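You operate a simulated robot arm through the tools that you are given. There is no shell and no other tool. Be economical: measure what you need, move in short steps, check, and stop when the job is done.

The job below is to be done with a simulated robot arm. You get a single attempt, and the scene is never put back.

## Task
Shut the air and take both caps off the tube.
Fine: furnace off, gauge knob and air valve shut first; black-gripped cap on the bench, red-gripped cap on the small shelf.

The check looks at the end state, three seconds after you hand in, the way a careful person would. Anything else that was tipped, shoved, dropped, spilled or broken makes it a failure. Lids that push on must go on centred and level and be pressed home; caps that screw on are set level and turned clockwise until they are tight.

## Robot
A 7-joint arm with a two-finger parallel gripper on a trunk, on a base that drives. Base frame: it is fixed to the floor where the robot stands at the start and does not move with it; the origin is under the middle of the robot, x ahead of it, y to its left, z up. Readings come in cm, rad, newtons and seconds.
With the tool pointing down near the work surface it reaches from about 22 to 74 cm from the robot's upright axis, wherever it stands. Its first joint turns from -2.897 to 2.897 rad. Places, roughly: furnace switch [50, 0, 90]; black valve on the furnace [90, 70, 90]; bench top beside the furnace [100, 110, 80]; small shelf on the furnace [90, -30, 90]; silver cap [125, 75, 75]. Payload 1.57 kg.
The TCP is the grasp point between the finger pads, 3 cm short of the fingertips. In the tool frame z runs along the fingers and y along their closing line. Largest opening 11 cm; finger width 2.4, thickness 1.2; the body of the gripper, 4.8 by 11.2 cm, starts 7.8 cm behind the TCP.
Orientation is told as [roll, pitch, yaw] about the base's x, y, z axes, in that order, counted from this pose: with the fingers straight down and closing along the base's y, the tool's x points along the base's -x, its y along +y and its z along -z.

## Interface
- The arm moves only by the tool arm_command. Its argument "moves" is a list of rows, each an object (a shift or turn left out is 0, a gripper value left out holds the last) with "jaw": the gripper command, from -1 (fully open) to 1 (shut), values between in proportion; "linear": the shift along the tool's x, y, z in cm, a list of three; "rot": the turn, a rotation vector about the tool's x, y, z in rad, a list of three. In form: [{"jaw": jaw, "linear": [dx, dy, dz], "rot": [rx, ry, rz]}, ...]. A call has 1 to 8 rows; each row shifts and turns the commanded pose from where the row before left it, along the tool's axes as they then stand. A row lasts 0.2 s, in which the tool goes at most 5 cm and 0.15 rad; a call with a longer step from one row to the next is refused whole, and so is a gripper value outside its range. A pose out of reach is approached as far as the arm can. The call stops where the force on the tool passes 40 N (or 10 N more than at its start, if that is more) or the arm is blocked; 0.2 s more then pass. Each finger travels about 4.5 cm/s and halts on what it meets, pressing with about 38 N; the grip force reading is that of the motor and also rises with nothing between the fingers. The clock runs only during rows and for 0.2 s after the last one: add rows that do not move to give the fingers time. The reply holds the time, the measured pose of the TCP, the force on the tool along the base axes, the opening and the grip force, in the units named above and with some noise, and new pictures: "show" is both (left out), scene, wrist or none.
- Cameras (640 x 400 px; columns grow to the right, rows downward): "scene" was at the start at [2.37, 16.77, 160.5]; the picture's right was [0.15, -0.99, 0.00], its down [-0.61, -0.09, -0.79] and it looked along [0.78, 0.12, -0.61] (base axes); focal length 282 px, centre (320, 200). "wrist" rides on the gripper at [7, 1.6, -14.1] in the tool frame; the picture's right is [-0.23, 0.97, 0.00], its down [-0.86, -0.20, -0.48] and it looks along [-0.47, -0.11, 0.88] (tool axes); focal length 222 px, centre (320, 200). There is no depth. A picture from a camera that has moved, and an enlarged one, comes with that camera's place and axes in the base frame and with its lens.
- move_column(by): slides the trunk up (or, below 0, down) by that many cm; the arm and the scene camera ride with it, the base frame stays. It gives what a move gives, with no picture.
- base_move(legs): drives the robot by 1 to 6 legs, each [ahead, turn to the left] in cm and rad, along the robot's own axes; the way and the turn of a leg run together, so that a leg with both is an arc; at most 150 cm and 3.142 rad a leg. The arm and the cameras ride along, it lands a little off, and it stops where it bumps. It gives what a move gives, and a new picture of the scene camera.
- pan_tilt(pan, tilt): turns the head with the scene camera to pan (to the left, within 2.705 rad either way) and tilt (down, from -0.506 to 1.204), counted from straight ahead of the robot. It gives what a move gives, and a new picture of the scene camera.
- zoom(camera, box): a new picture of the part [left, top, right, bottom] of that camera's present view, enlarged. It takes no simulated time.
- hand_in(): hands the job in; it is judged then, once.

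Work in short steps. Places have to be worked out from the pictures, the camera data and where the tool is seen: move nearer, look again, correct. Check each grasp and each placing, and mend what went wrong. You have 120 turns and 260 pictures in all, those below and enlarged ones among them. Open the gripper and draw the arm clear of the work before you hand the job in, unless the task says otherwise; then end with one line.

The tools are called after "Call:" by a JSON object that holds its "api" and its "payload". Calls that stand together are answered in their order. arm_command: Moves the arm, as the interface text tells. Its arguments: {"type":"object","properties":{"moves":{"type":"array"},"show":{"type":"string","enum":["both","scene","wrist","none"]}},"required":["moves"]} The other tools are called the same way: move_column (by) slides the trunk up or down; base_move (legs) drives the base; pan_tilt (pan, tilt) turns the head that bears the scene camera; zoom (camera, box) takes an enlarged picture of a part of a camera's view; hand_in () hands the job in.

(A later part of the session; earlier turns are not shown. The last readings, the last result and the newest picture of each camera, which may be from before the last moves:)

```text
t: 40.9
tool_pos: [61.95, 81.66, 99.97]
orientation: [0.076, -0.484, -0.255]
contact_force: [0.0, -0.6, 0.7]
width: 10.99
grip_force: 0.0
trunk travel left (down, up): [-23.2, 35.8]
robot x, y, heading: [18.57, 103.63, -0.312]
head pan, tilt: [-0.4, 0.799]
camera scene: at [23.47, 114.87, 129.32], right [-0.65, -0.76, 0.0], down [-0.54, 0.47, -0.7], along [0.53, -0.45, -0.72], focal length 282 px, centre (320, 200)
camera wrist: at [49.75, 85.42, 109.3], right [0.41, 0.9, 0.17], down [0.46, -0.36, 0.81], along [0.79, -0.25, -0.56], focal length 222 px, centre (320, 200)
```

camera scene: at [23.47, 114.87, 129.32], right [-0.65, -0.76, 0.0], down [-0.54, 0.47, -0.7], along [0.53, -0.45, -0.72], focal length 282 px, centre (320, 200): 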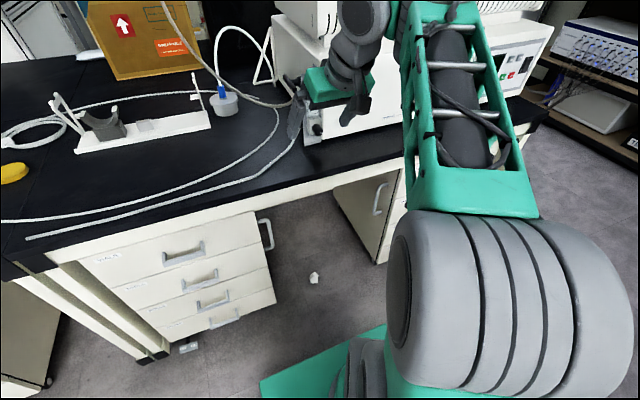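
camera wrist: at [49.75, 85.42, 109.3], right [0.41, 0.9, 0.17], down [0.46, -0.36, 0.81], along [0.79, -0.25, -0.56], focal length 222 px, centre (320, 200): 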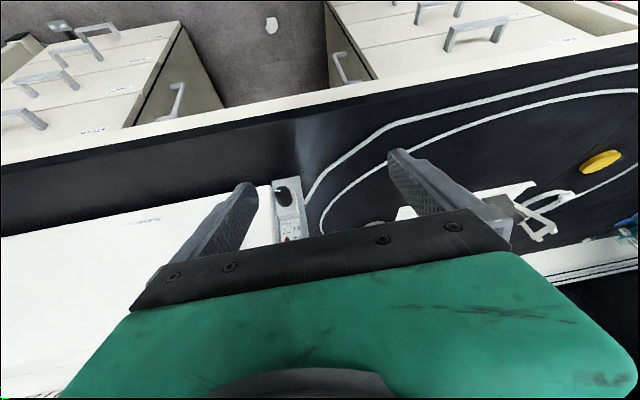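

Reachable now. I'll correct the small roll/yaw drift and pitch forward toward horizontal.

Call:
{"api": "arm_command", "payload": {"moves": [{"rot": [0.1, 0, 0.05]}, {"rot": [0, -0.145, 0]}, {"rot": [0, -0.145, 0]}, {"rot": [0, -0.145, 0]}, {"rot": [0, -0.145, 0]}, {"rot": [0, -0.145, 0]}, {"rot": [0, -0.145, 0]}, {"rot": [0, -0.145, 0]}]}}

```text
t: 42.7
tool_pos: [65.61, 85.09, 94.07]
orientation: [0.44, -1.35, -0.617]
contact_force: [-0.5, 0.0, 0.2]
width: 11.0
grip_force: 0.1
trunk travel left (down, up): [-23.2, 35.8]
robot x, y, heading: [18.76, 103.71, -0.31]
head pan, tilt: [-0.4, 0.799]
stopped in row 8: the arm was blocked; the commanded pose is now the measured one
camera scene: at [23.62, 114.83, 129.61], right [-0.65, -0.76, 0.0], down [-0.54, 0.47, -0.7], along [0.53, -0.45, -0.72], focal length 282 px, centre (320, 200)
camera wrist: at [51.12, 89.88, 90.28], right [0.22, 0.92, 0.31], down [-0.35, -0.23, 0.91], along [0.91, -0.31, 0.27], focal length 222 px, centre (320, 200)
```

scene: 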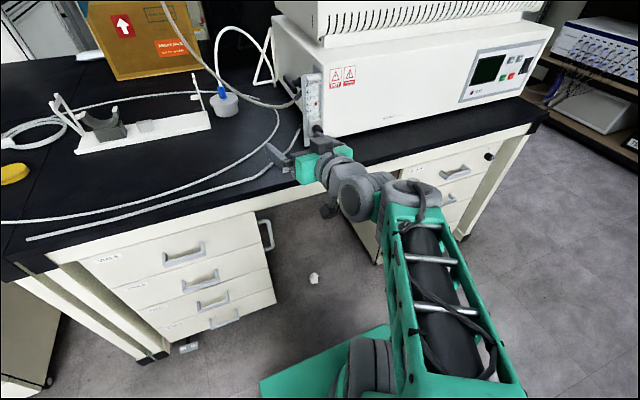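
wrist: 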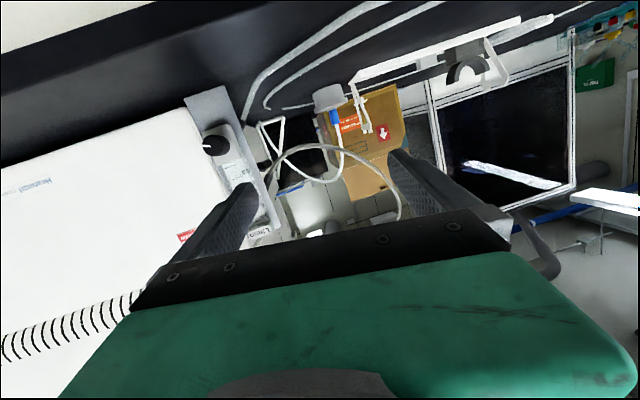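

Nearly horizontal, but again at a wrist limit. I'll raise the tool, lower the trunk further, then continue.

Call:
{"api": "arm_command", "payload": {"moves": [{"linear": [-4.5, 0, 0]}, {"linear": [-4.5, 0, 0]}, {"linear": [-4.5, 0, 0]}], "show": "none"}}

Call:
{"api": "move_column", "payload": {"by": -14}}

Call:
{"api": "arm_command", "payload": {"moves": [{"rot": [0.07, -0.1, 0]}, {"rot": [0.07, -0.1, 0]}]}}

```text
t: 43.5
tool_pos: [67.88, 83.31, 107.43]
orientation: [0.433, -1.355, -0.613]
contact_force: [0.6, -0.2, 0.2]
width: 11.0
grip_force: 0.1
trunk travel left (down, up): [-23.2, 35.8]
robot x, y, heading: [18.29, 103.26, -0.308]
head pan, tilt: [-0.4, 0.799]
```

```text
t: 45.2
tool_pos: [67.86, 83.29, 93.28]
orientation: [0.438, -1.355, -0.618]
contact_force: [0.1, 0.0, -0.5]
width: 10.97
grip_force: 0.1
trunk travel left (down, up): [-9.2, 49.8]
robot x, y, heading: [18.64, 103.52, -0.311]
head pan, tilt: [-0.4, 0.799]
```

```text
t: 45.8
tool_pos: [69.32, 81.84, 89.19]
orientation: [0.804, -1.449, -1.153]
contact_force: [0.1, -0.1, 0.6]
width: 11.0
grip_force: 0.2
trunk travel left (down, up): [-9.2, 49.8]
robot x, y, heading: [18.41, 103.41, -0.307]
head pan, tilt: [-0.4, 0.799]
camera scene: at [24.42, 115.07, 115.26], right [-0.65, -0.76, 0.01], down [-0.55, 0.47, -0.69], along [0.52, -0.46, -0.72], focal length 282 px, centre (320, 200)
camera wrist: at [56.42, 88.96, 83.67], right [0.35, 0.89, 0.31], down [-0.48, -0.12, 0.87], along [0.81, -0.45, 0.38], focal length 222 px, centre (320, 200)
```

scene: 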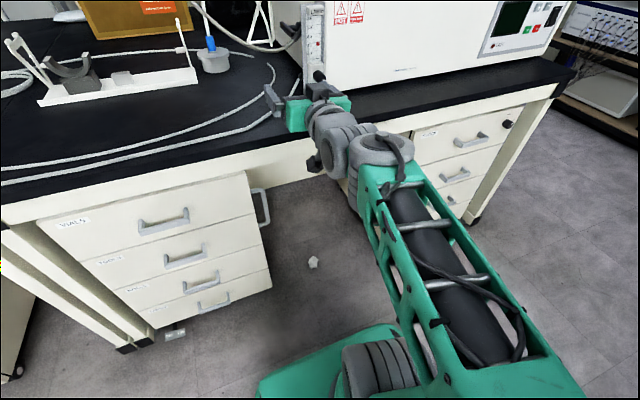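
wrist: 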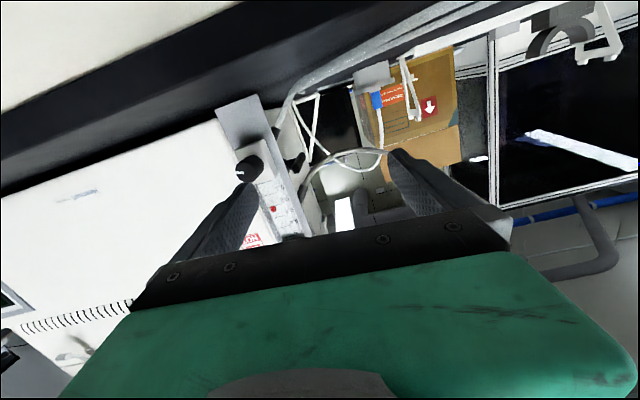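

The tool is now almost horizontal along the furnace normal. The knob comes out at about (74.9, 71.5, 87.4). I'll slide right 8 cm and down slightly to line up with it.

Call:
{"api": "arm_command", "payload": {"moves": [{"linear": [0, -4, 0.5], "rot": [0, -0.04, -0.04]}, {"linear": [0.6, -4, 0.5], "rot": [0, -0.04, -0.04]}]}}

Call:
{"api": "zoom", "payload": {"camera": "wrist", "box": [240, 100, 400, 240]}}

```text
t: 46.4
tool_pos: [66.15, 75.44, 92.42]
orientation: [-3.057, -1.495, 2.722]
contact_force: [0.3, 0.4, 0.0]
width: 11.02
grip_force: 0.0
trunk travel left (down, up): [-9.2, 49.8]
robot x, y, heading: [18.56, 103.81, -0.304]
head pan, tilt: [-0.4, 0.799]
camera scene: at [23.45, 114.9, 115.34], right [-0.65, -0.76, 0.0], down [-0.54, 0.47, -0.7], along [0.53, -0.45, -0.72], focal length 282 px, centre (320, 200)
camera wrist: at [53.91, 81.35, 84.47], right [0.3, 0.93, 0.22], down [-0.58, -0.01, 0.82], along [0.76, -0.37, 0.53], focal length 222 px, centre (320, 200)
```

scene: 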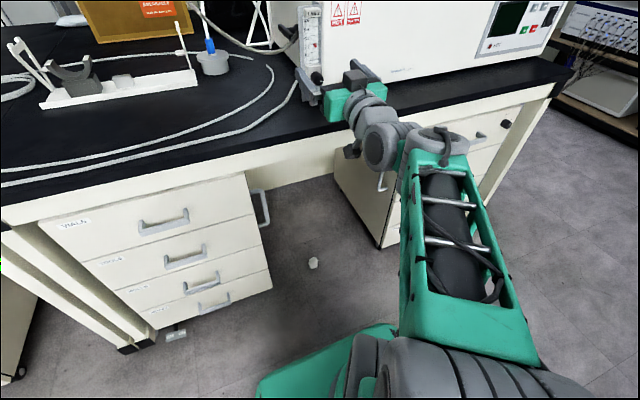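
wrist: 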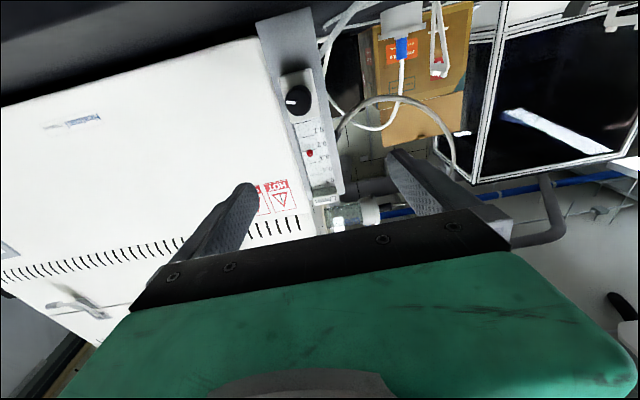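

```text
2.86 times, centred on (320, 170) of wrist
camera zoom: at [53.91, 81.35, 84.47], right [0.3, 0.93, 0.22], down [-0.58, -0.01, 0.82], along [0.76, -0.37, 0.53], focal length 635 px, centre (320, 286)
```

zoom: 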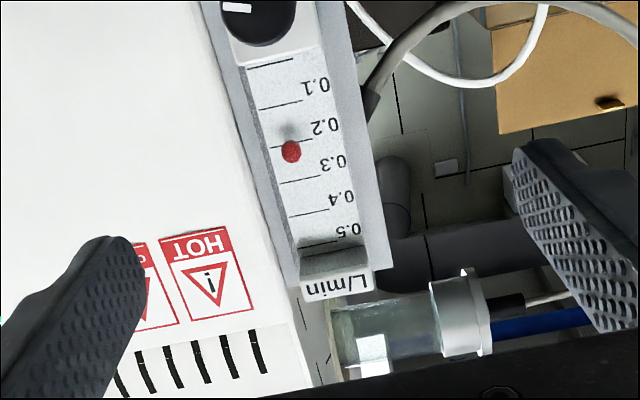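

The knob stays consistent at about (74.8, 71.6, 87.4). I'll come down to its height and centre laterally, then check.

Call:
{"api": "arm_command", "payload": {"moves": [{"linear": [2.5, -0.5, 0.5]}, {"linear": [2.5, -0.4, 0.5]}, {"linear": [0, 0, 0]}]}}

```text
t: 47.2
tool_pos: [67.25, 74.0, 87.26]
orientation: [-3.103, -1.499, 2.774]
contact_force: [0.0, 0.4, -0.3]
width: 11.01
grip_force: 0.2
trunk travel left (down, up): [-9.2, 49.8]
robot x, y, heading: [18.4, 103.57, -0.308]
head pan, tilt: [-0.4, 0.799]
camera scene: at [23.48, 114.86, 115.33], right [-0.65, -0.76, 0.0], down [-0.54, 0.47, -0.7], along [0.53, -0.45, -0.72], focal length 282 px, centre (320, 200)
camera wrist: at [55.02, 79.97, 79.33], right [0.3, 0.93, 0.22], down [-0.57, -0.01, 0.82], along [0.76, -0.38, 0.53], focal length 222 px, centre (320, 200)
```

scene: 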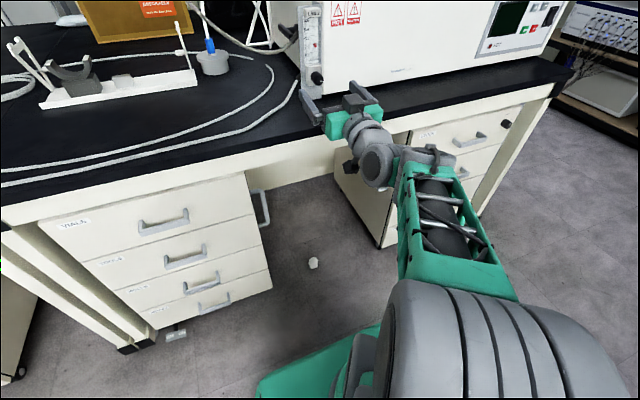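
wrist: 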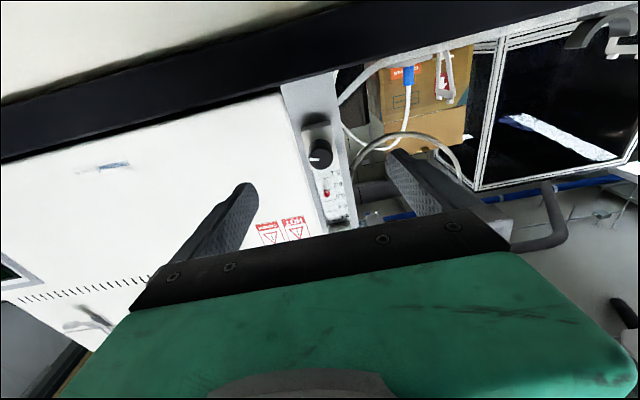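

The knob sits right on the tool axis in the wrist view. I'll partly close the jaws and advance over the knob.

Call:
{"api": "arm_command", "payload": {"moves": [{"jaw": -0.1, "linear": [0, 0, 2]}, {"linear": [0, 0, 2]}, {"linear": [0, 0, 1]}, {"linear": [0, 0, 0.5]}, {"linear": [0, 0, 0]}]}}

Call:
{"api": "zoom", "payload": {"camera": "wrist", "box": [220, 80, 420, 220]}}

Call:
{"api": "zoom", "payload": {"camera": "scene", "box": [270, 20, 410, 120]}}

```text
t: 48.4
tool_pos: [72.45, 72.19, 87.63]
orientation: [-3.101, -1.499, 2.768]
contact_force: [-0.3, -0.5, -0.8]
width: 6.07
grip_force: 0.0
trunk travel left (down, up): [-9.2, 49.8]
robot x, y, heading: [18.48, 103.38, -0.308]
head pan, tilt: [-0.4, 0.799]
camera scene: at [23.48, 114.86, 115.33], right [-0.65, -0.76, 0.0], down [-0.54, 0.47, -0.7], along [0.53, -0.45, -0.72], focal length 282 px, centre (320, 200)
camera wrist: at [60.16, 78.19, 79.76], right [0.3, 0.93, 0.22], down [-0.57, -0.01, 0.82], along [0.76, -0.38, 0.53], focal length 222 px, centre (320, 200)
```

scene: 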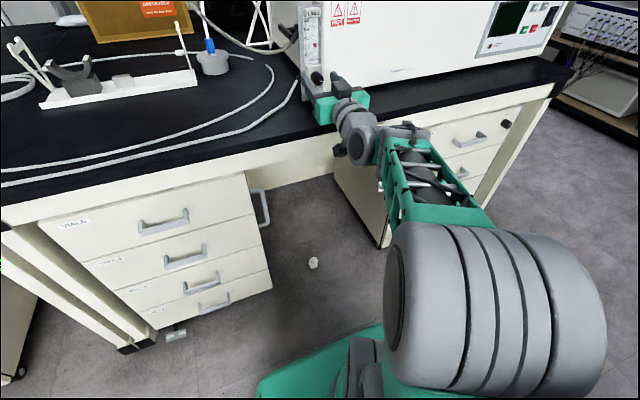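
wrist: 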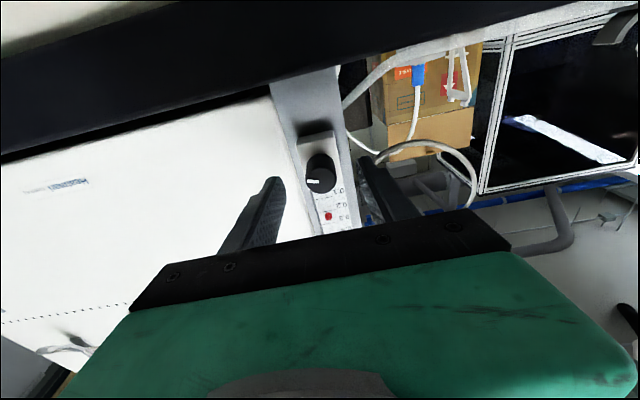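

```text
2.86 times, centred on (320, 150) of wrist
camera zoom: at [60.16, 78.19, 79.76], right [0.3, 0.93, 0.22], down [-0.57, -0.01, 0.82], along [0.76, -0.38, 0.53], focal length 635 px, centre (320, 343)
```

zoom: 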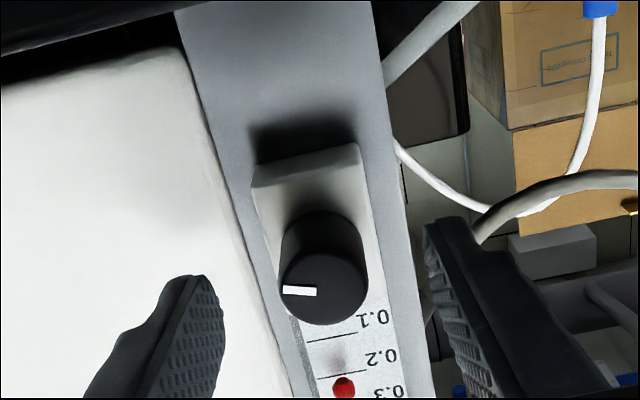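

```text
4.00 times, centred on (340, 70) of scene
camera zoom: at [23.48, 114.86, 115.33], right [-0.65, -0.76, 0.0], down [-0.54, 0.47, -0.7], along [0.53, -0.45, -0.72], focal length 1128 px, centre (240, 720)
```

zoom: 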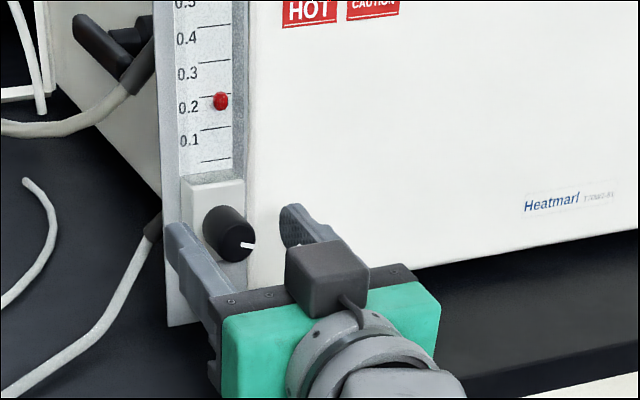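

The jaws straddle the knob, with its face about 1 cm inside the fingertips and its mark at 3 o'clock. I'll go 1 cm deeper and grip.

Call:
{"api": "arm_command", "payload": {"moves": [{"jaw": -0.1, "linear": [0, 0, 0.5]}, {"linear": [0, 0, 0.5]}, {"jaw": 1}, {"jaw": 1}, {"jaw": 1}, {"jaw": 1}], "show": "wrist"}}

Call:
{"api": "zoom", "payload": {"camera": "wrist", "box": [220, 80, 420, 220]}}

```text
t: 49.8
tool_pos: [73.5, 71.95, 87.68]
orientation: [-3.105, -1.499, 2.774]
contact_force: [0.9, 4.1, -0.2]
width: 2.47
grip_force: 30.6
trunk travel left (down, up): [-9.2, 49.8]
robot x, y, heading: [18.42, 103.59, -0.314]
head pan, tilt: [-0.4, 0.799]
camera wrist: at [61.15, 77.97, 79.84], right [0.3, 0.93, 0.22], down [-0.57, -0.01, 0.82], along [0.76, -0.37, 0.53], focal length 222 px, centre (320, 200)
```

wrist: 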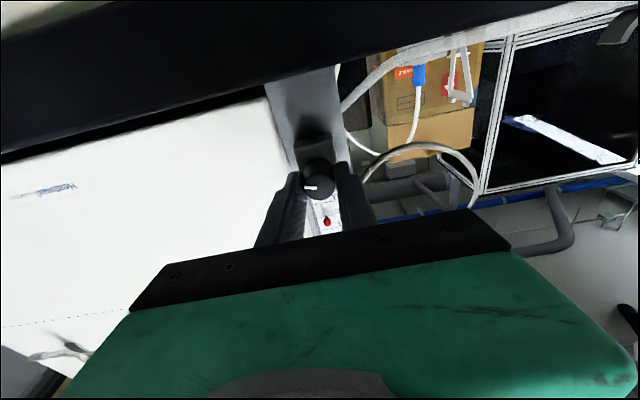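

```text
2.86 times, centred on (320, 150) of wrist
camera zoom: at [61.15, 77.97, 79.84], right [0.3, 0.93, 0.22], down [-0.57, -0.01, 0.82], along [0.76, -0.37, 0.53], focal length 635 px, centre (320, 343)
```

zoom: 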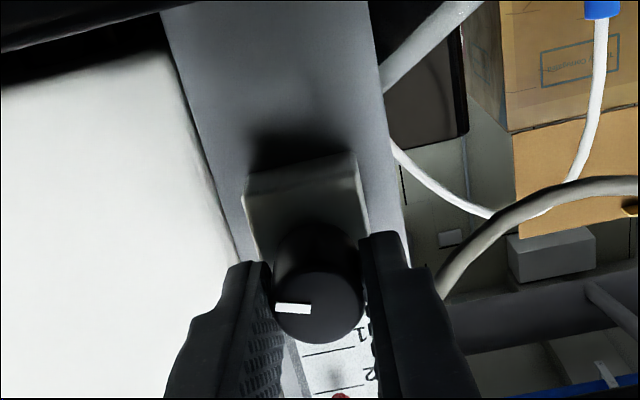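

The knob is gripped at 2.5 cm. I'll turn it clockwise (positive about the tool axis) about 0.75 rad and check the float.

Call:
{"api": "arm_command", "payload": {"moves": [{"jaw": 1, "rot": [0, 0, 0.15]}, {"rot": [0, 0, 0.15]}, {"rot": [0, 0, 0.15]}, {"rot": [0, 0, 0.15]}, {"rot": [0, 0, 0.15]}], "show": "wrist"}}

Call:
{"api": "zoom", "payload": {"camera": "scene", "box": [270, 0, 410, 120]}}

```text
t: 51.0
tool_pos: [73.48, 71.81, 87.64]
orientation: [1.674, -0.817, -1.981]
contact_force: [1.6, 1.0, -0.6]
width: 2.53
grip_force: 36.7
trunk travel left (down, up): [-9.2, 49.8]
robot x, y, heading: [18.6, 103.44, -0.313]
head pan, tilt: [-0.4, 0.799]
camera wrist: at [62.32, 81.99, 82.74], right [0.13, 0.55, 0.83], down [-0.72, -0.52, 0.46], along [0.68, -0.66, 0.33], focal length 222 px, centre (320, 200)
```

wrist: 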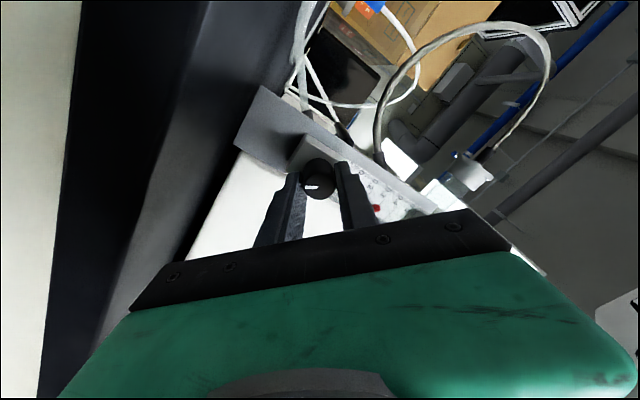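

```text
3.33 times, centred on (340, 60) of scene
camera zoom: at [23.51, 114.87, 115.33], right [-0.65, -0.76, 0.0], down [-0.54, 0.47, -0.7], along [0.53, -0.45, -0.72], focal length 940 px, centre (253, 667)
```

zoom: 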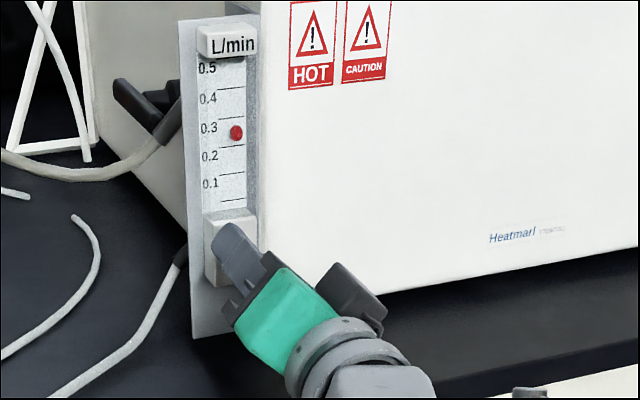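

The float rose from about 0.21 to 0.29, so clockwise opens this knob. I'll turn it counter-clockwise instead.

Call:
{"api": "arm_command", "payload": {"moves": [{"jaw": 1, "rot": [0, 0, -0.15]}, {"rot": [0, 0, -0.15]}, {"rot": [0, 0, -0.15]}, {"rot": [0, 0, -0.15]}, {"rot": [0, 0, -0.15]}, {"rot": [0, 0, -0.15]}, {"rot": [0, 0, -0.15]}, {"rot": [0, 0, -0.15]}], "show": "none"}}

Call:
{"api": "arm_command", "payload": {"moves": [{"jaw": 1, "rot": [0, 0, -0.15]}, {"rot": [0, 0, -0.15]}, {"rot": [0, 0, -0.15]}, {"rot": [0, 0, -0.15]}], "show": "wrist"}}

Call:
{"api": "zoom", "payload": {"camera": "scene", "box": [270, 0, 410, 120]}}

```text
t: 52.8
tool_pos: [73.41, 72.14, 87.62]
orientation: [-1.729, -1.11, 1.386]
contact_force: [0.4, 18.7, -2.7]
width: 2.5
grip_force: 36.3
trunk travel left (down, up): [-9.2, 49.8]
robot x, y, heading: [18.28, 103.74, -0.307]
head pan, tilt: [-0.4, 0.799]
```

```text
t: 53.8
tool_pos: [73.62, 72.26, 87.53]
orientation: [-1.649, -0.516, 1.282]
contact_force: [2.8, 24.9, -9.3]
width: 2.58
grip_force: 37.4
trunk travel left (down, up): [-9.2, 49.8]
robot x, y, heading: [18.4, 103.65, -0.313]
head pan, tilt: [-0.4, 0.799]
camera wrist: at [58.87, 71.66, 81.8], right [0.27, 0.63, -0.73], down [-0.28, 0.78, 0.56], along [0.92, 0.06, 0.38], focal length 222 px, centre (320, 200)
```

wrist: 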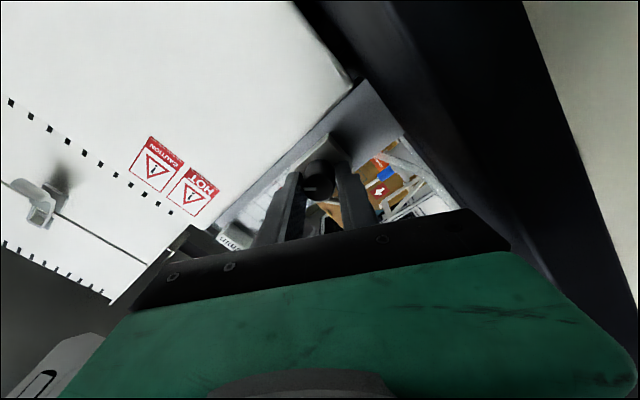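

```text
3.33 times, centred on (340, 60) of scene
camera zoom: at [23.54, 115.07, 115.3], right [-0.65, -0.76, 0.0], down [-0.55, 0.46, -0.7], along [0.53, -0.45, -0.72], focal length 940 px, centre (253, 667)
```

zoom: 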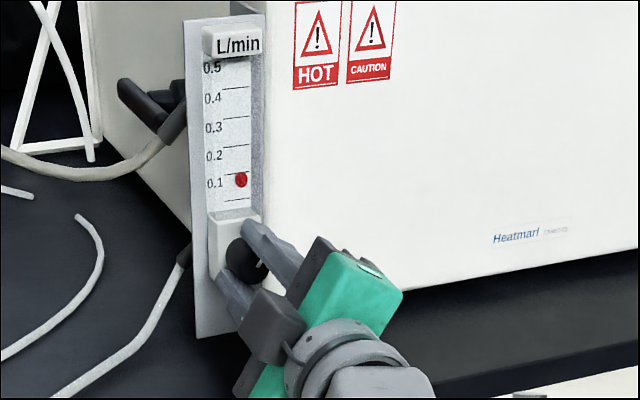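

Float is down to about 0.1. I'll relieve the side force slightly and continue counter-clockwise.

Call:
{"api": "arm_command", "payload": {"moves": [{"jaw": 1, "linear": [-0.2, 0, 0], "rot": [0, 0, -0.15]}, {"rot": [0, 0, -0.15]}, {"rot": [0, 0, -0.15]}, {"rot": [0, 0, -0.15]}], "show": "none"}}

Call:
{"api": "zoom", "payload": {"camera": "scene", "box": [270, 0, 410, 120]}}

```text
t: 54.8
tool_pos: [73.61, 72.06, 87.36]
orientation: [-1.636, 0.084, 1.233]
contact_force: [-3.2, 16.5, -20.6]
width: 2.59
grip_force: 37.2
trunk travel left (down, up): [-9.2, 49.8]
robot x, y, heading: [18.48, 103.68, -0.315]
head pan, tilt: [-0.4, 0.799]
```

```text
3.33 times, centred on (340, 60) of scene
camera zoom: at [23.59, 114.96, 115.3], right [-0.65, -0.76, 0.0], down [-0.54, 0.47, -0.7], along [0.53, -0.45, -0.72], focal length 940 px, centre (253, 667)
```

zoom: 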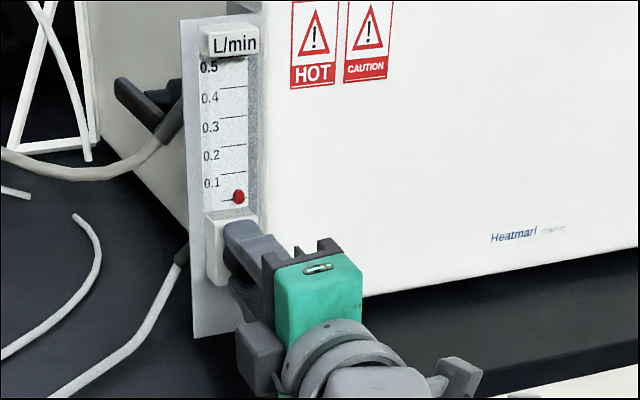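

Float is almost at the zero line. I'll relax the grip to lose the side load, regrip, and turn a bit further to the stop.

Call:
{"api": "arm_command", "payload": {"moves": [{"jaw": 0.2}, {"jaw": 0.2}, {"jaw": 1}, {"jaw": 1}, {"jaw": 1, "rot": [0, 0, -0.13]}, {"rot": [0, 0, -0.13]}, {"rot": [0, 0, -0.13]}], "show": "none"}}

Call:
{"api": "zoom", "payload": {"camera": "scene", "box": [290, 20, 390, 110]}}

```text
t: 56.4
tool_pos: [73.55, 71.89, 87.45]
orientation: [-1.644, 0.471, 1.204]
contact_force: [0.9, -1.0, -14.7]
width: 2.57
grip_force: 37.0
trunk travel left (down, up): [-9.2, 49.8]
robot x, y, heading: [18.87, 103.28, -0.312]
head pan, tilt: [-0.4, 0.799]
```

```text
4.44 times, centred on (340, 65) of scene
camera zoom: at [23.6, 114.82, 115.32], right [-0.65, -0.76, 0.0], down [-0.54, 0.47, -0.7], along [0.53, -0.45, -0.72], focal length 1253 px, centre (231, 800)
```

zoom: 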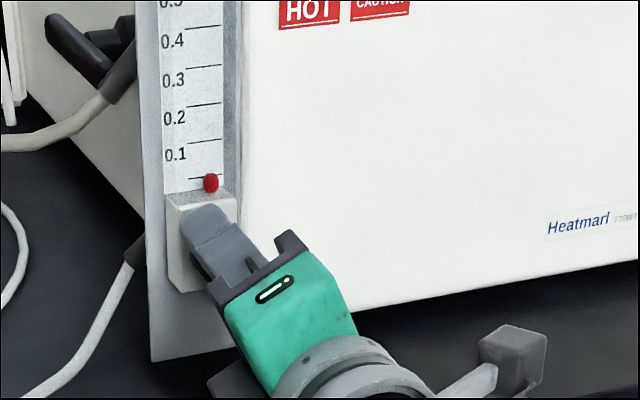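

The float is at the bottom. I'll turn a bit more to be sure of the stop.

Call:
{"api": "arm_command", "payload": {"moves": [{"jaw": 1, "rot": [0, 0, -0.13]}, {"rot": [0, 0, -0.13]}, {"rot": [0, 0, -0.13]}], "show": "wrist"}}

Call:
{"api": "zoom", "payload": {"camera": "scene", "box": [290, 20, 390, 110]}}

Call:
{"api": "zoom", "payload": {"camera": "wrist", "box": [270, 120, 370, 220]}}

```text
t: 57.2
tool_pos: [73.52, 71.87, 87.62]
orientation: [-1.676, 0.86, 1.153]
contact_force: [-0.5, -9.0, -14.6]
width: 2.55
grip_force: 36.9
trunk travel left (down, up): [-9.2, 49.8]
robot x, y, heading: [18.61, 103.51, -0.309]
head pan, tilt: [-0.4, 0.799]
camera wrist: at [57.99, 71.11, 91.01], right [-0.14, -0.58, -0.8], down [-0.18, 0.81, -0.55], along [0.97, 0.07, -0.22], focal length 222 px, centre (320, 200)
```

wrist: 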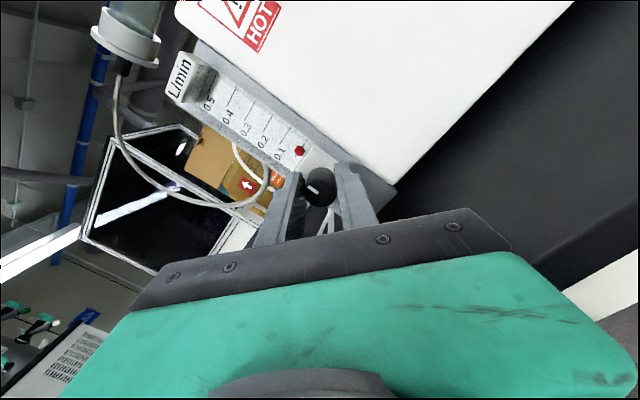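

```text
4.44 times, centred on (340, 65) of scene
camera zoom: at [23.6, 114.75, 115.34], right [-0.65, -0.76, 0.0], down [-0.54, 0.47, -0.7], along [0.53, -0.45, -0.72], focal length 1253 px, centre (231, 800)
```

zoom: 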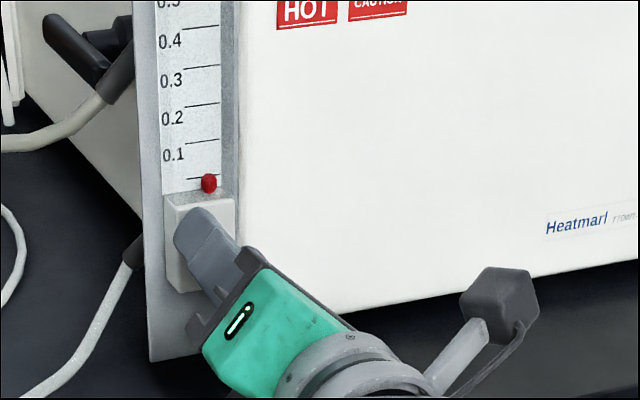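

```text
4.00 times, centred on (320, 170) of wrist
camera zoom: at [57.99, 71.11, 91.01], right [-0.14, -0.58, -0.8], down [-0.18, 0.81, -0.55], along [0.97, 0.07, -0.22], focal length 888 px, centre (320, 320)
```

zoom: 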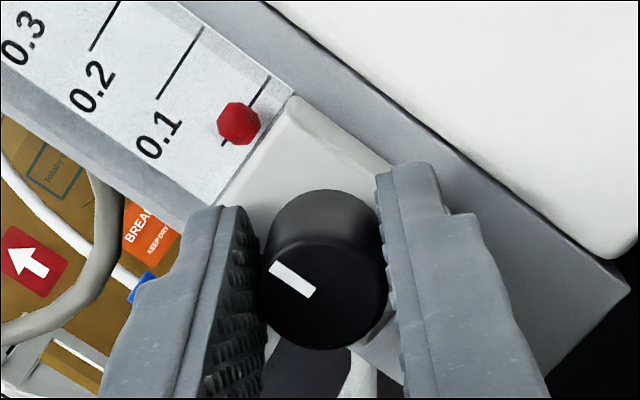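

The knob slipped in the jaws at its stop with the float at zero, so the gauge knob is shut. I'll open, back out and rise before turning to the T-handle valve.

Call:
{"api": "arm_command", "payload": {"moves": [{"jaw": 0.2}, {"jaw": -0.5}, {"linear": [0, 0, -4]}, {"linear": [0, 0, -4]}, {"linear": [3.4, -2.9, 0]}, {"linear": [3.4, -2.9, 0]}, {"linear": [3.4, -2.9, 0]}], "show": "wrist"}}

Call:
{"api": "zoom", "payload": {"camera": "wrist", "box": [150, 60, 400, 220]}}

```text
t: 58.8
tool_pos: [64.99, 75.1, 100.56]
orientation: [-1.677, 0.857, 1.159]
contact_force: [0.5, -0.1, 0.1]
width: 8.23
grip_force: 0.1
trunk travel left (down, up): [-9.2, 49.8]
robot x, y, heading: [18.55, 103.63, -0.31]
head pan, tilt: [-0.4, 0.799]
camera wrist: at [49.51, 74.38, 103.86], right [-0.14, -0.58, -0.81], down [-0.19, 0.81, -0.55], along [0.97, 0.07, -0.22], focal length 222 px, centre (320, 200)
```

wrist: 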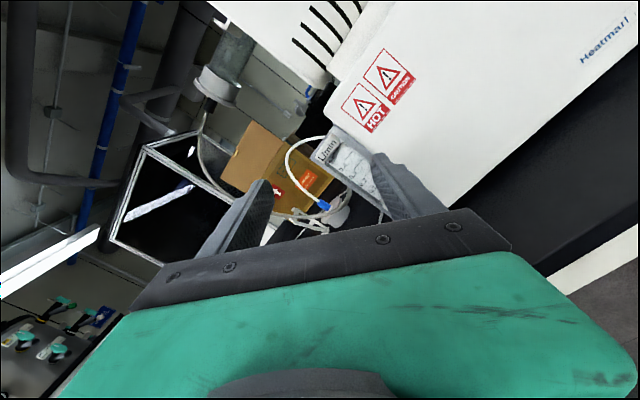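

```text
2.50 times, centred on (275, 140) of wrist
camera zoom: at [49.51, 74.38, 103.86], right [-0.14, -0.58, -0.81], down [-0.19, 0.81, -0.55], along [0.97, 0.07, -0.22], focal length 555 px, centre (432, 350)
```

zoom: 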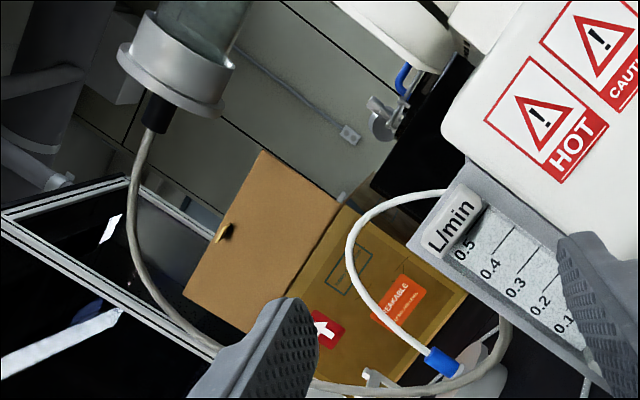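

From this view the left cap works out near (107, 71, 126.5), and the valve bar near (94, 66.5, 93), lying along the furnace's depth. I'll point the tool down, with fingers closing along the depth, for pressing the bar from above.

Call:
{"api": "arm_command", "payload": {"moves": [{"jaw": 1, "rot": [-0.098, -0.114, 0]}, {"rot": [-0.098, -0.114, 0]}, {"rot": [-0.098, -0.114, 0]}, {"rot": [-0.098, -0.114, 0]}, {"rot": [-0.098, -0.114, 0]}, {"rot": [-0.098, -0.114, 0]}, {"rot": [-0.098, -0.114, 0]}, {"rot": [-0.098, -0.114, 0]}], "show": "none"}}

Call:
{"api": "arm_command", "payload": {"moves": [{"jaw": 1, "rot": [-0.098, -0.114, 0]}, {"rot": [-0.098, -0.114, 0]}, {"rot": [0, 0, 0.145]}, {"rot": [0, 0, 0.145]}, {"rot": [0, 0, 0.145]}, {"rot": [0, 0, 0.145]}, {"rot": [0, 0, 0.145]}, {"rot": [0, 0, 0.145]}], "show": "none"}}

```text
t: 60.6
tool_pos: [64.41, 75.19, 92.34]
orientation: [-0.332, 0.368, 2.038]
contact_force: [-0.4, 0.0, 0.0]
width: 0.0
grip_force: 20.8
out of reach, approached as far as the arm can: row 7, 8
trunk travel left (down, up): [-9.2, 49.8]
robot x, y, heading: [18.3, 103.2, -0.307]
head pan, tilt: [-0.4, 0.799]
```

```text
t: 62.4
tool_pos: [64.04, 72.73, 89.29]
orientation: [-0.349, 0.126, 1.343]
contact_force: [0.1, -1.0, 0.3]
width: 0.0
grip_force: 21.5
out of reach, approached as far as the arm can: row 1, 2, 3
trunk travel left (down, up): [-9.2, 49.8]
robot x, y, heading: [18.73, 103.48, -0.312]
head pan, tilt: [-0.4, 0.799]
```

The low trunk limits the arm here. I'll raise the trunk 38 cm, then level the tool.

Call:
{"api": "move_column", "payload": {"by": 38}}

Call:
{"api": "arm_command", "payload": {"moves": [{"rot": [0, 0, 0]}, {"rot": [-0.12, 0.04, 0]}, {"rot": [-0.12, 0.04, 0]}, {"rot": [-0.1, 0.04, 0]}]}}

```text
t: 66.1
tool_pos: [64.06, 72.72, 127.28]
orientation: [-0.349, 0.124, 1.344]
contact_force: [-1.2, -0.9, 0.4]
width: 0.0
grip_force: 21.2
trunk travel left (down, up): [-47.2, 11.8]
robot x, y, heading: [18.52, 103.61, -0.306]
head pan, tilt: [-0.4, 0.799]
```

```text
t: 67.1
tool_pos: [64.17, 72.69, 127.37]
orientation: [-0.01, 0.245, 1.322]
contact_force: [0.2, 0.0, -0.6]
width: 0.0
grip_force: 21.2
trunk travel left (down, up): [-47.2, 11.8]
robot x, y, heading: [18.91, 103.54, -0.313]
head pan, tilt: [-0.4, 0.799]
camera scene: at [23.52, 114.88, 153.33], right [-0.65, -0.76, 0.0], down [-0.54, 0.47, -0.7], along [0.53, -0.45, -0.72], focal length 282 px, centre (320, 200)
camera wrist: at [61.59, 69.89, 142.81], right [-0.89, 0.45, -0.06], down [0.42, 0.87, 0.26], along [0.17, 0.2, -0.96], focal length 222 px, centre (320, 200)
```

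scene: 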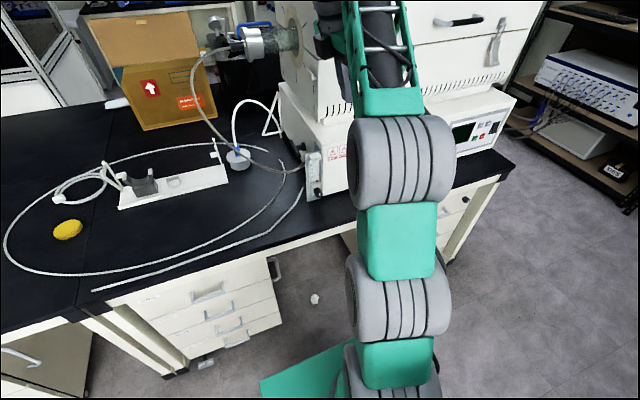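
wrist: 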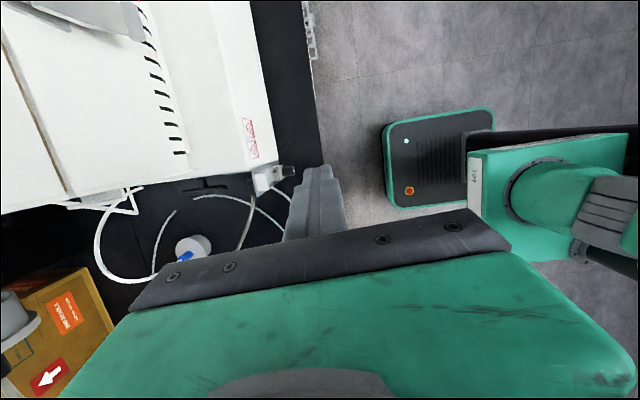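

Call:
{"api": "arm_command", "payload": {"moves": [{"rot": [0, -0.12, 0.03]}, {"rot": [0, -0.12, 0.03]}], "show": "wrist"}}

Call:
{"api": "zoom", "payload": {"camera": "wrist", "box": [130, 100, 330, 230]}}

```text
t: 67.7
tool_pos: [64.17, 72.68, 127.31]
orientation: [-0.018, 0.002, 1.265]
contact_force: [-0.8, 0.1, 0.1]
width: 0.01
grip_force: 21.6
trunk travel left (down, up): [-47.2, 11.8]
robot x, y, heading: [18.6, 103.55, -0.305]
head pan, tilt: [-0.4, 0.799]
camera wrist: at [60.29, 66.6, 141.55], right [-0.86, 0.51, -0.02], down [0.44, 0.76, 0.48], along [0.26, 0.41, -0.88], focal length 222 px, centre (320, 200)
```

wrist: 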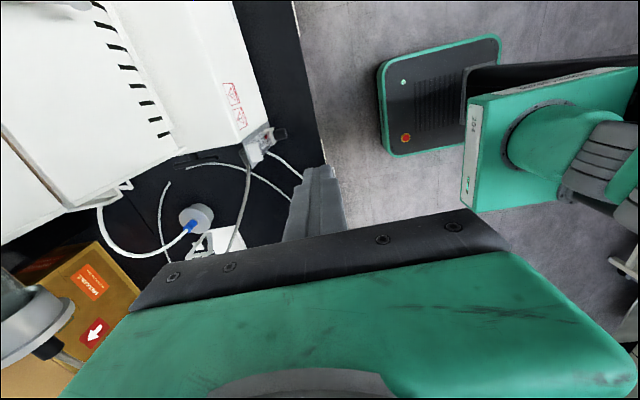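

```text
3.08 times, centred on (230, 165) of wrist
camera zoom: at [60.29, 66.6, 141.55], right [-0.86, 0.51, -0.02], down [0.44, 0.76, 0.48], along [0.26, 0.41, -0.88], focal length 684 px, centre (597, 308)
```

zoom: 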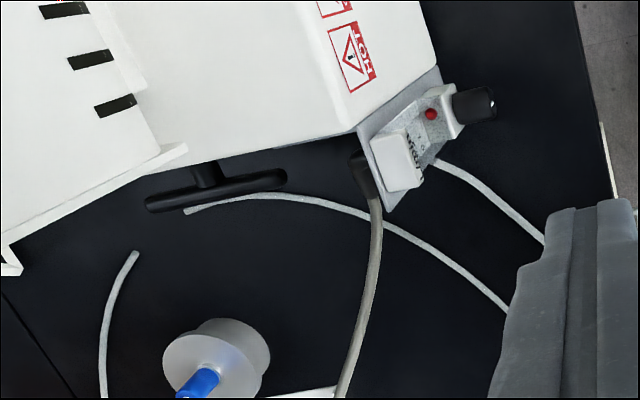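

The top view shows the T-bar clearly: centre about (94, 66.4, 92.8), lying along the furnace depth, about 11 cm long. I'll shift the tool left and back a little, then drive 13 cm closer.

Call:
{"api": "arm_command", "payload": {"moves": [{"linear": [-4, 3, 0]}, {"linear": [-4, 3, 0]}, {"linear": [-4, 3, 0]}], "show": "none"}}

Call:
{"api": "base_move", "payload": {"legs": [[13, 0]]}}

```text
t: 68.5
tool_pos: [58.98, 86.93, 127.17]
orientation: [-0.017, 0.002, 1.264]
contact_force: [0.1, 0.4, -0.3]
width: 0.02
grip_force: 21.2
trunk travel left (down, up): [-47.2, 11.8]
robot x, y, heading: [18.58, 103.57, -0.309]
head pan, tilt: [-0.4, 0.799]
```

```text
t: 69.8
tool_pos: [71.26, 82.68, 127.15]
orientation: [-0.017, 0.001, 1.262]
contact_force: [0.1, 0.7, -0.3]
width: 0.0
grip_force: 21.6
trunk travel left (down, up): [-47.2, 11.8]
robot x, y, heading: [30.89, 99.58, -0.31]
head pan, tilt: [-0.4, 0.799]
camera scene: at [35.8, 110.82, 153.33], right [-0.65, -0.76, 0.0], down [-0.54, 0.47, -0.7], along [0.53, -0.45, -0.72], focal length 282 px, centre (320, 200)
```

scene: 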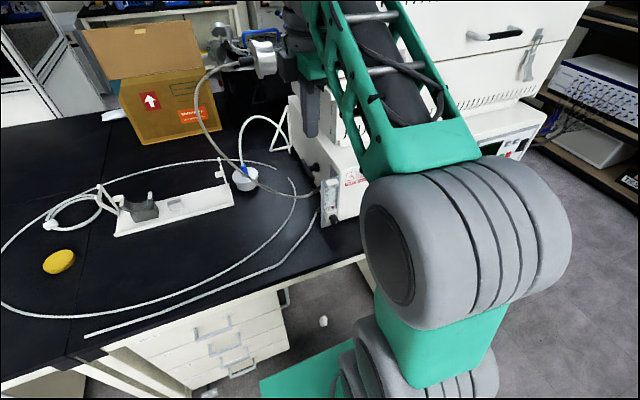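

I'll bring the closed fingers over the front end of the bar, staying high.

Call:
{"api": "arm_command", "payload": {"moves": [{"jaw": 1, "linear": [2.8, -4, 0]}, {"linear": [2.8, -4, 0]}, {"linear": [2.8, -4, 0]}, {"linear": [0, -3.5, 3]}, {"linear": [0, -3.5, 3]}, {"linear": [0, -3.4, 3]}], "show": "both"}}

Call:
{"api": "zoom", "payload": {"camera": "wrist", "box": [200, 60, 460, 230]}}

```text
t: 71.1
tool_pos: [86.1, 69.35, 121.43]
orientation: [-0.045, 0.008, 1.246]
contact_force: [-23.3, 14.6, 2.1]
width: 0.0
grip_force: 21.6
out of reach, approached as far as the arm can: row 5, 6
trunk travel left (down, up): [-47.2, 11.8]
robot x, y, heading: [31.2, 99.61, -0.313]
head pan, tilt: [-0.4, 0.799]
stopped in row 6: the force on the tool passed its limit (the readings are from after the stop); the commanded pose is now the measured one
camera scene: at [35.28, 111.11, 153.32], right [-0.65, -0.76, 0.0], down [-0.54, 0.47, -0.7], along [0.53, -0.46, -0.71], focal length 282 px, centre (320, 200)
camera wrist: at [81.97, 63.49, 135.67], right [-0.85, 0.52, -0.04], down [0.44, 0.76, 0.48], along [0.28, 0.39, -0.88], focal length 222 px, centre (320, 200)
```

scene: 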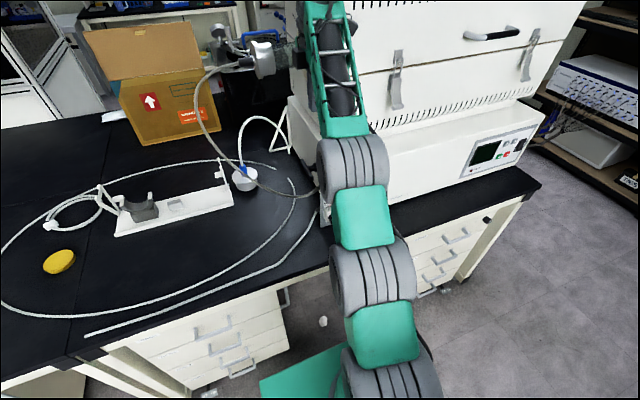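
wrist: 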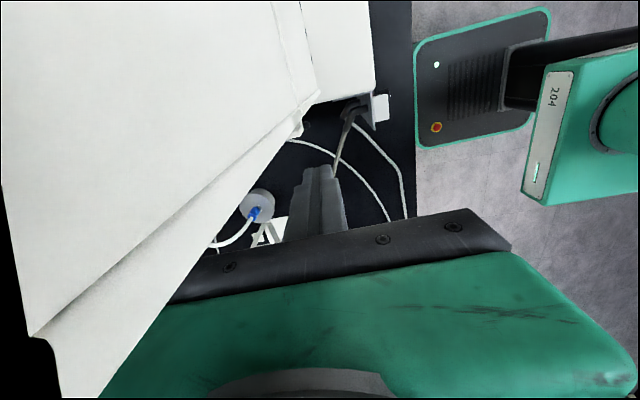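

```text
2.35 times, centred on (330, 145) of wrist
camera zoom: at [81.97, 63.49, 135.67], right [-0.85, 0.52, -0.04], down [0.44, 0.76, 0.48], along [0.28, 0.39, -0.88], focal length 523 px, centre (296, 329)
```

zoom: 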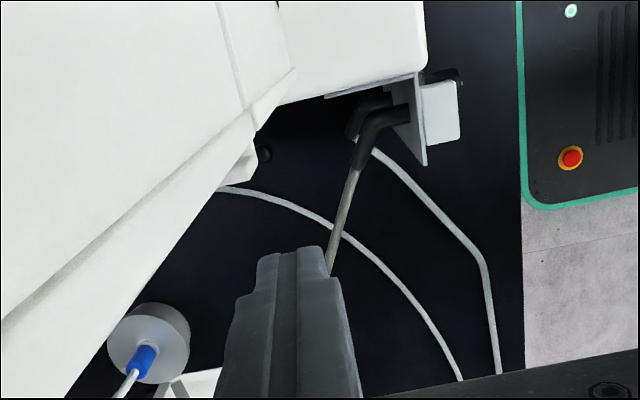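

The hand touched the overhanging upper furnace body. I'll back away, and tilt the hand so the palm leans away from the furnace.

Call:
{"api": "arm_command", "payload": {"moves": [{"jaw": 1, "linear": [-2, 2, 0]}, {"linear": [-4, 0, 0]}, {"linear": [-4, 0, 0]}, {"rot": [0, 0.15, 0]}, {"rot": [0, 0.15, 0]}, {"rot": [0, 0.15, 0]}, {"rot": [0, 0.15, 0]}], "show": "both"}}

Call:
{"api": "zoom", "payload": {"camera": "wrist", "box": [200, 60, 460, 230]}}

```text
t: 72.7
tool_pos: [86.88, 79.51, 119.73]
orientation: [-0.038, 0.354, 1.239]
contact_force: [0.9, 0.3, 0.2]
width: 0.0
grip_force: 21.2
out of reach, approached as far as the arm can: row 6, 7
trunk travel left (down, up): [-47.2, 11.8]
robot x, y, heading: [30.65, 99.46, -0.31]
head pan, tilt: [-0.4, 0.799]
camera scene: at [35.71, 110.84, 153.33], right [-0.65, -0.76, 0.0], down [-0.54, 0.47, -0.7], along [0.53, -0.45, -0.72], focal length 282 px, centre (320, 200)
camera wrist: at [84.32, 78.75, 135.32], right [-0.86, 0.51, -0.11], down [0.49, 0.86, 0.16], along [0.18, 0.08, -0.98], focal length 222 px, centre (320, 200)
```

scene: 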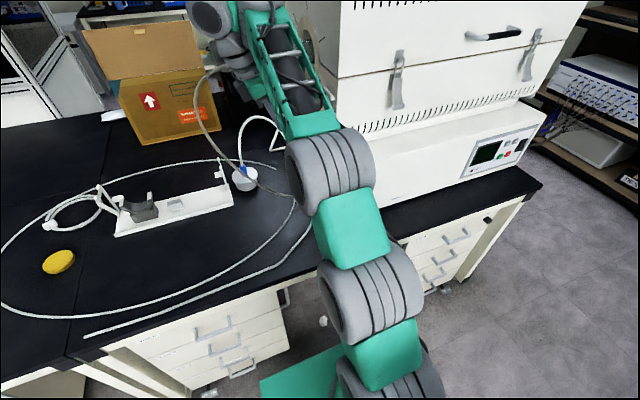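
wrist: 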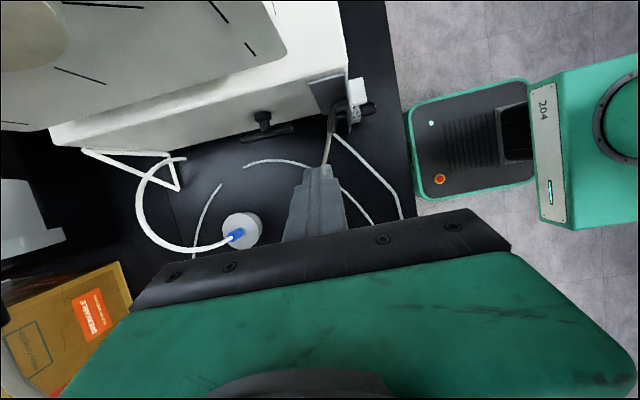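

```text
2.35 times, centred on (330, 145) of wrist
camera zoom: at [84.32, 78.75, 135.32], right [-0.86, 0.51, -0.11], down [0.49, 0.86, 0.16], along [0.18, 0.08, -0.98], focal length 523 px, centre (296, 329)
```

zoom: 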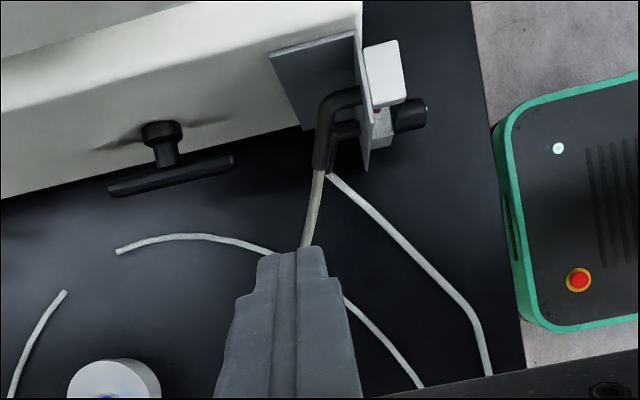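

I have a clear view of the bar and enough tilt. I'll move over the bar's front end (n≈65) and descend toward it.

Call:
{"api": "arm_command", "payload": {"moves": [{"jaw": 1, "linear": [0.6, -3.2, 0]}, {"linear": [0.6, -3.3, 0]}, {"linear": [0, 0, 4.5]}, {"linear": [0, 0, 4.5]}, {"linear": [0, 0, 4.5]}, {"linear": [0, 0, 4]}], "show": "both"}}

Call:
{"api": "zoom", "payload": {"camera": "wrist", "box": [200, 60, 460, 230]}}

```text
t: 74.1
tool_pos: [87.71, 71.75, 101.86]
orientation: [-0.032, 0.352, 1.24]
contact_force: [0.0, 0.4, 0.7]
width: 0.01
grip_force: 21.3
out of reach, approached as far as the arm can: row 1, 2, 6
trunk travel left (down, up): [-47.2, 11.8]
robot x, y, heading: [30.91, 99.48, -0.309]
head pan, tilt: [-0.4, 0.799]
camera scene: at [35.77, 110.83, 153.34], right [-0.65, -0.76, 0.0], down [-0.54, 0.47, -0.7], along [0.53, -0.45, -0.72], focal length 282 px, centre (320, 200)
camera wrist: at [85.28, 70.88, 117.56], right [-0.85, 0.51, -0.11], down [0.49, 0.86, 0.16], along [0.17, 0.08, -0.98], focal length 222 px, centre (320, 200)
```

scene: 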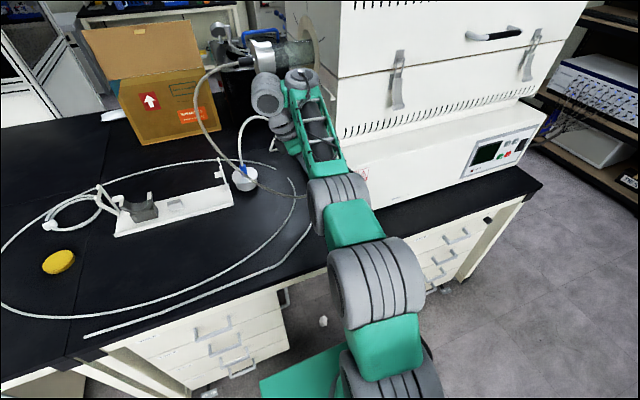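
wrist: 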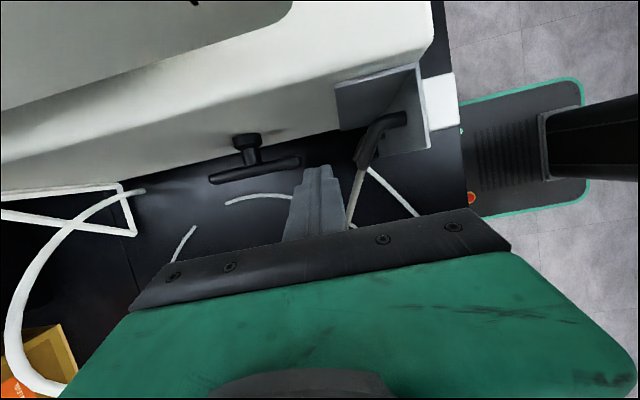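

```text
2.35 times, centred on (330, 145) of wrist
camera zoom: at [85.28, 70.88, 117.56], right [-0.85, 0.51, -0.11], down [0.49, 0.86, 0.16], along [0.17, 0.08, -0.98], focal length 523 px, centre (296, 329)
```

zoom: 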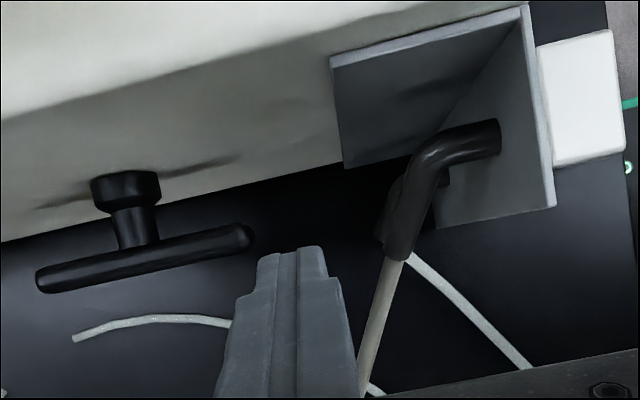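

The arm runs out of reach here. I'll lift, pull back a little and drive the base 8 cm closer.

Call:
{"api": "arm_command", "payload": {"moves": [{"jaw": 1, "linear": [0, 0, -4]}, {"linear": [0, 0, -4]}, {"linear": [0, 3.5, 0]}], "show": "none"}}

Call:
{"api": "base_move", "payload": {"legs": [[8, 0]]}}

```text
t: 74.9
tool_pos: [84.96, 75.67, 109.14]
orientation: [-0.039, 0.355, 1.239]
contact_force: [-0.5, 0.1, 0.5]
width: 0.0
grip_force: 21.4
trunk travel left (down, up): [-47.2, 11.8]
robot x, y, heading: [30.67, 99.46, -0.304]
head pan, tilt: [-0.4, 0.799]
```

```text
t: 76.0
tool_pos: [92.8, 73.11, 109.17]
orientation: [-0.037, 0.355, 1.243]
contact_force: [-0.4, -0.8, 1.6]
width: 0.0
grip_force: 21.8
trunk travel left (down, up): [-47.2, 11.8]
robot x, y, heading: [38.57, 96.92, -0.313]
head pan, tilt: [-0.4, 0.799]
camera scene: at [43.42, 108.37, 153.33], right [-0.65, -0.76, 0.0], down [-0.54, 0.47, -0.7], along [0.53, -0.45, -0.72], focal length 282 px, centre (320, 200)
```

scene: 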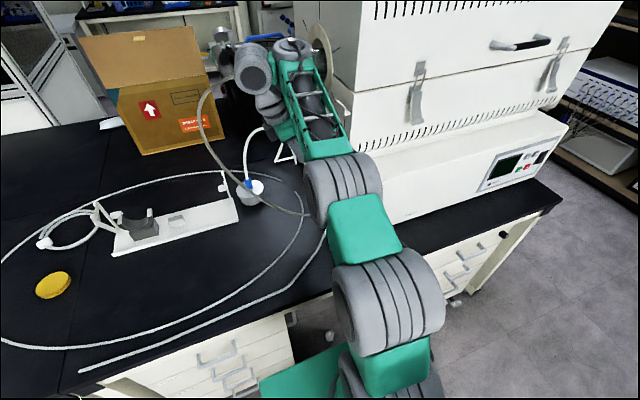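

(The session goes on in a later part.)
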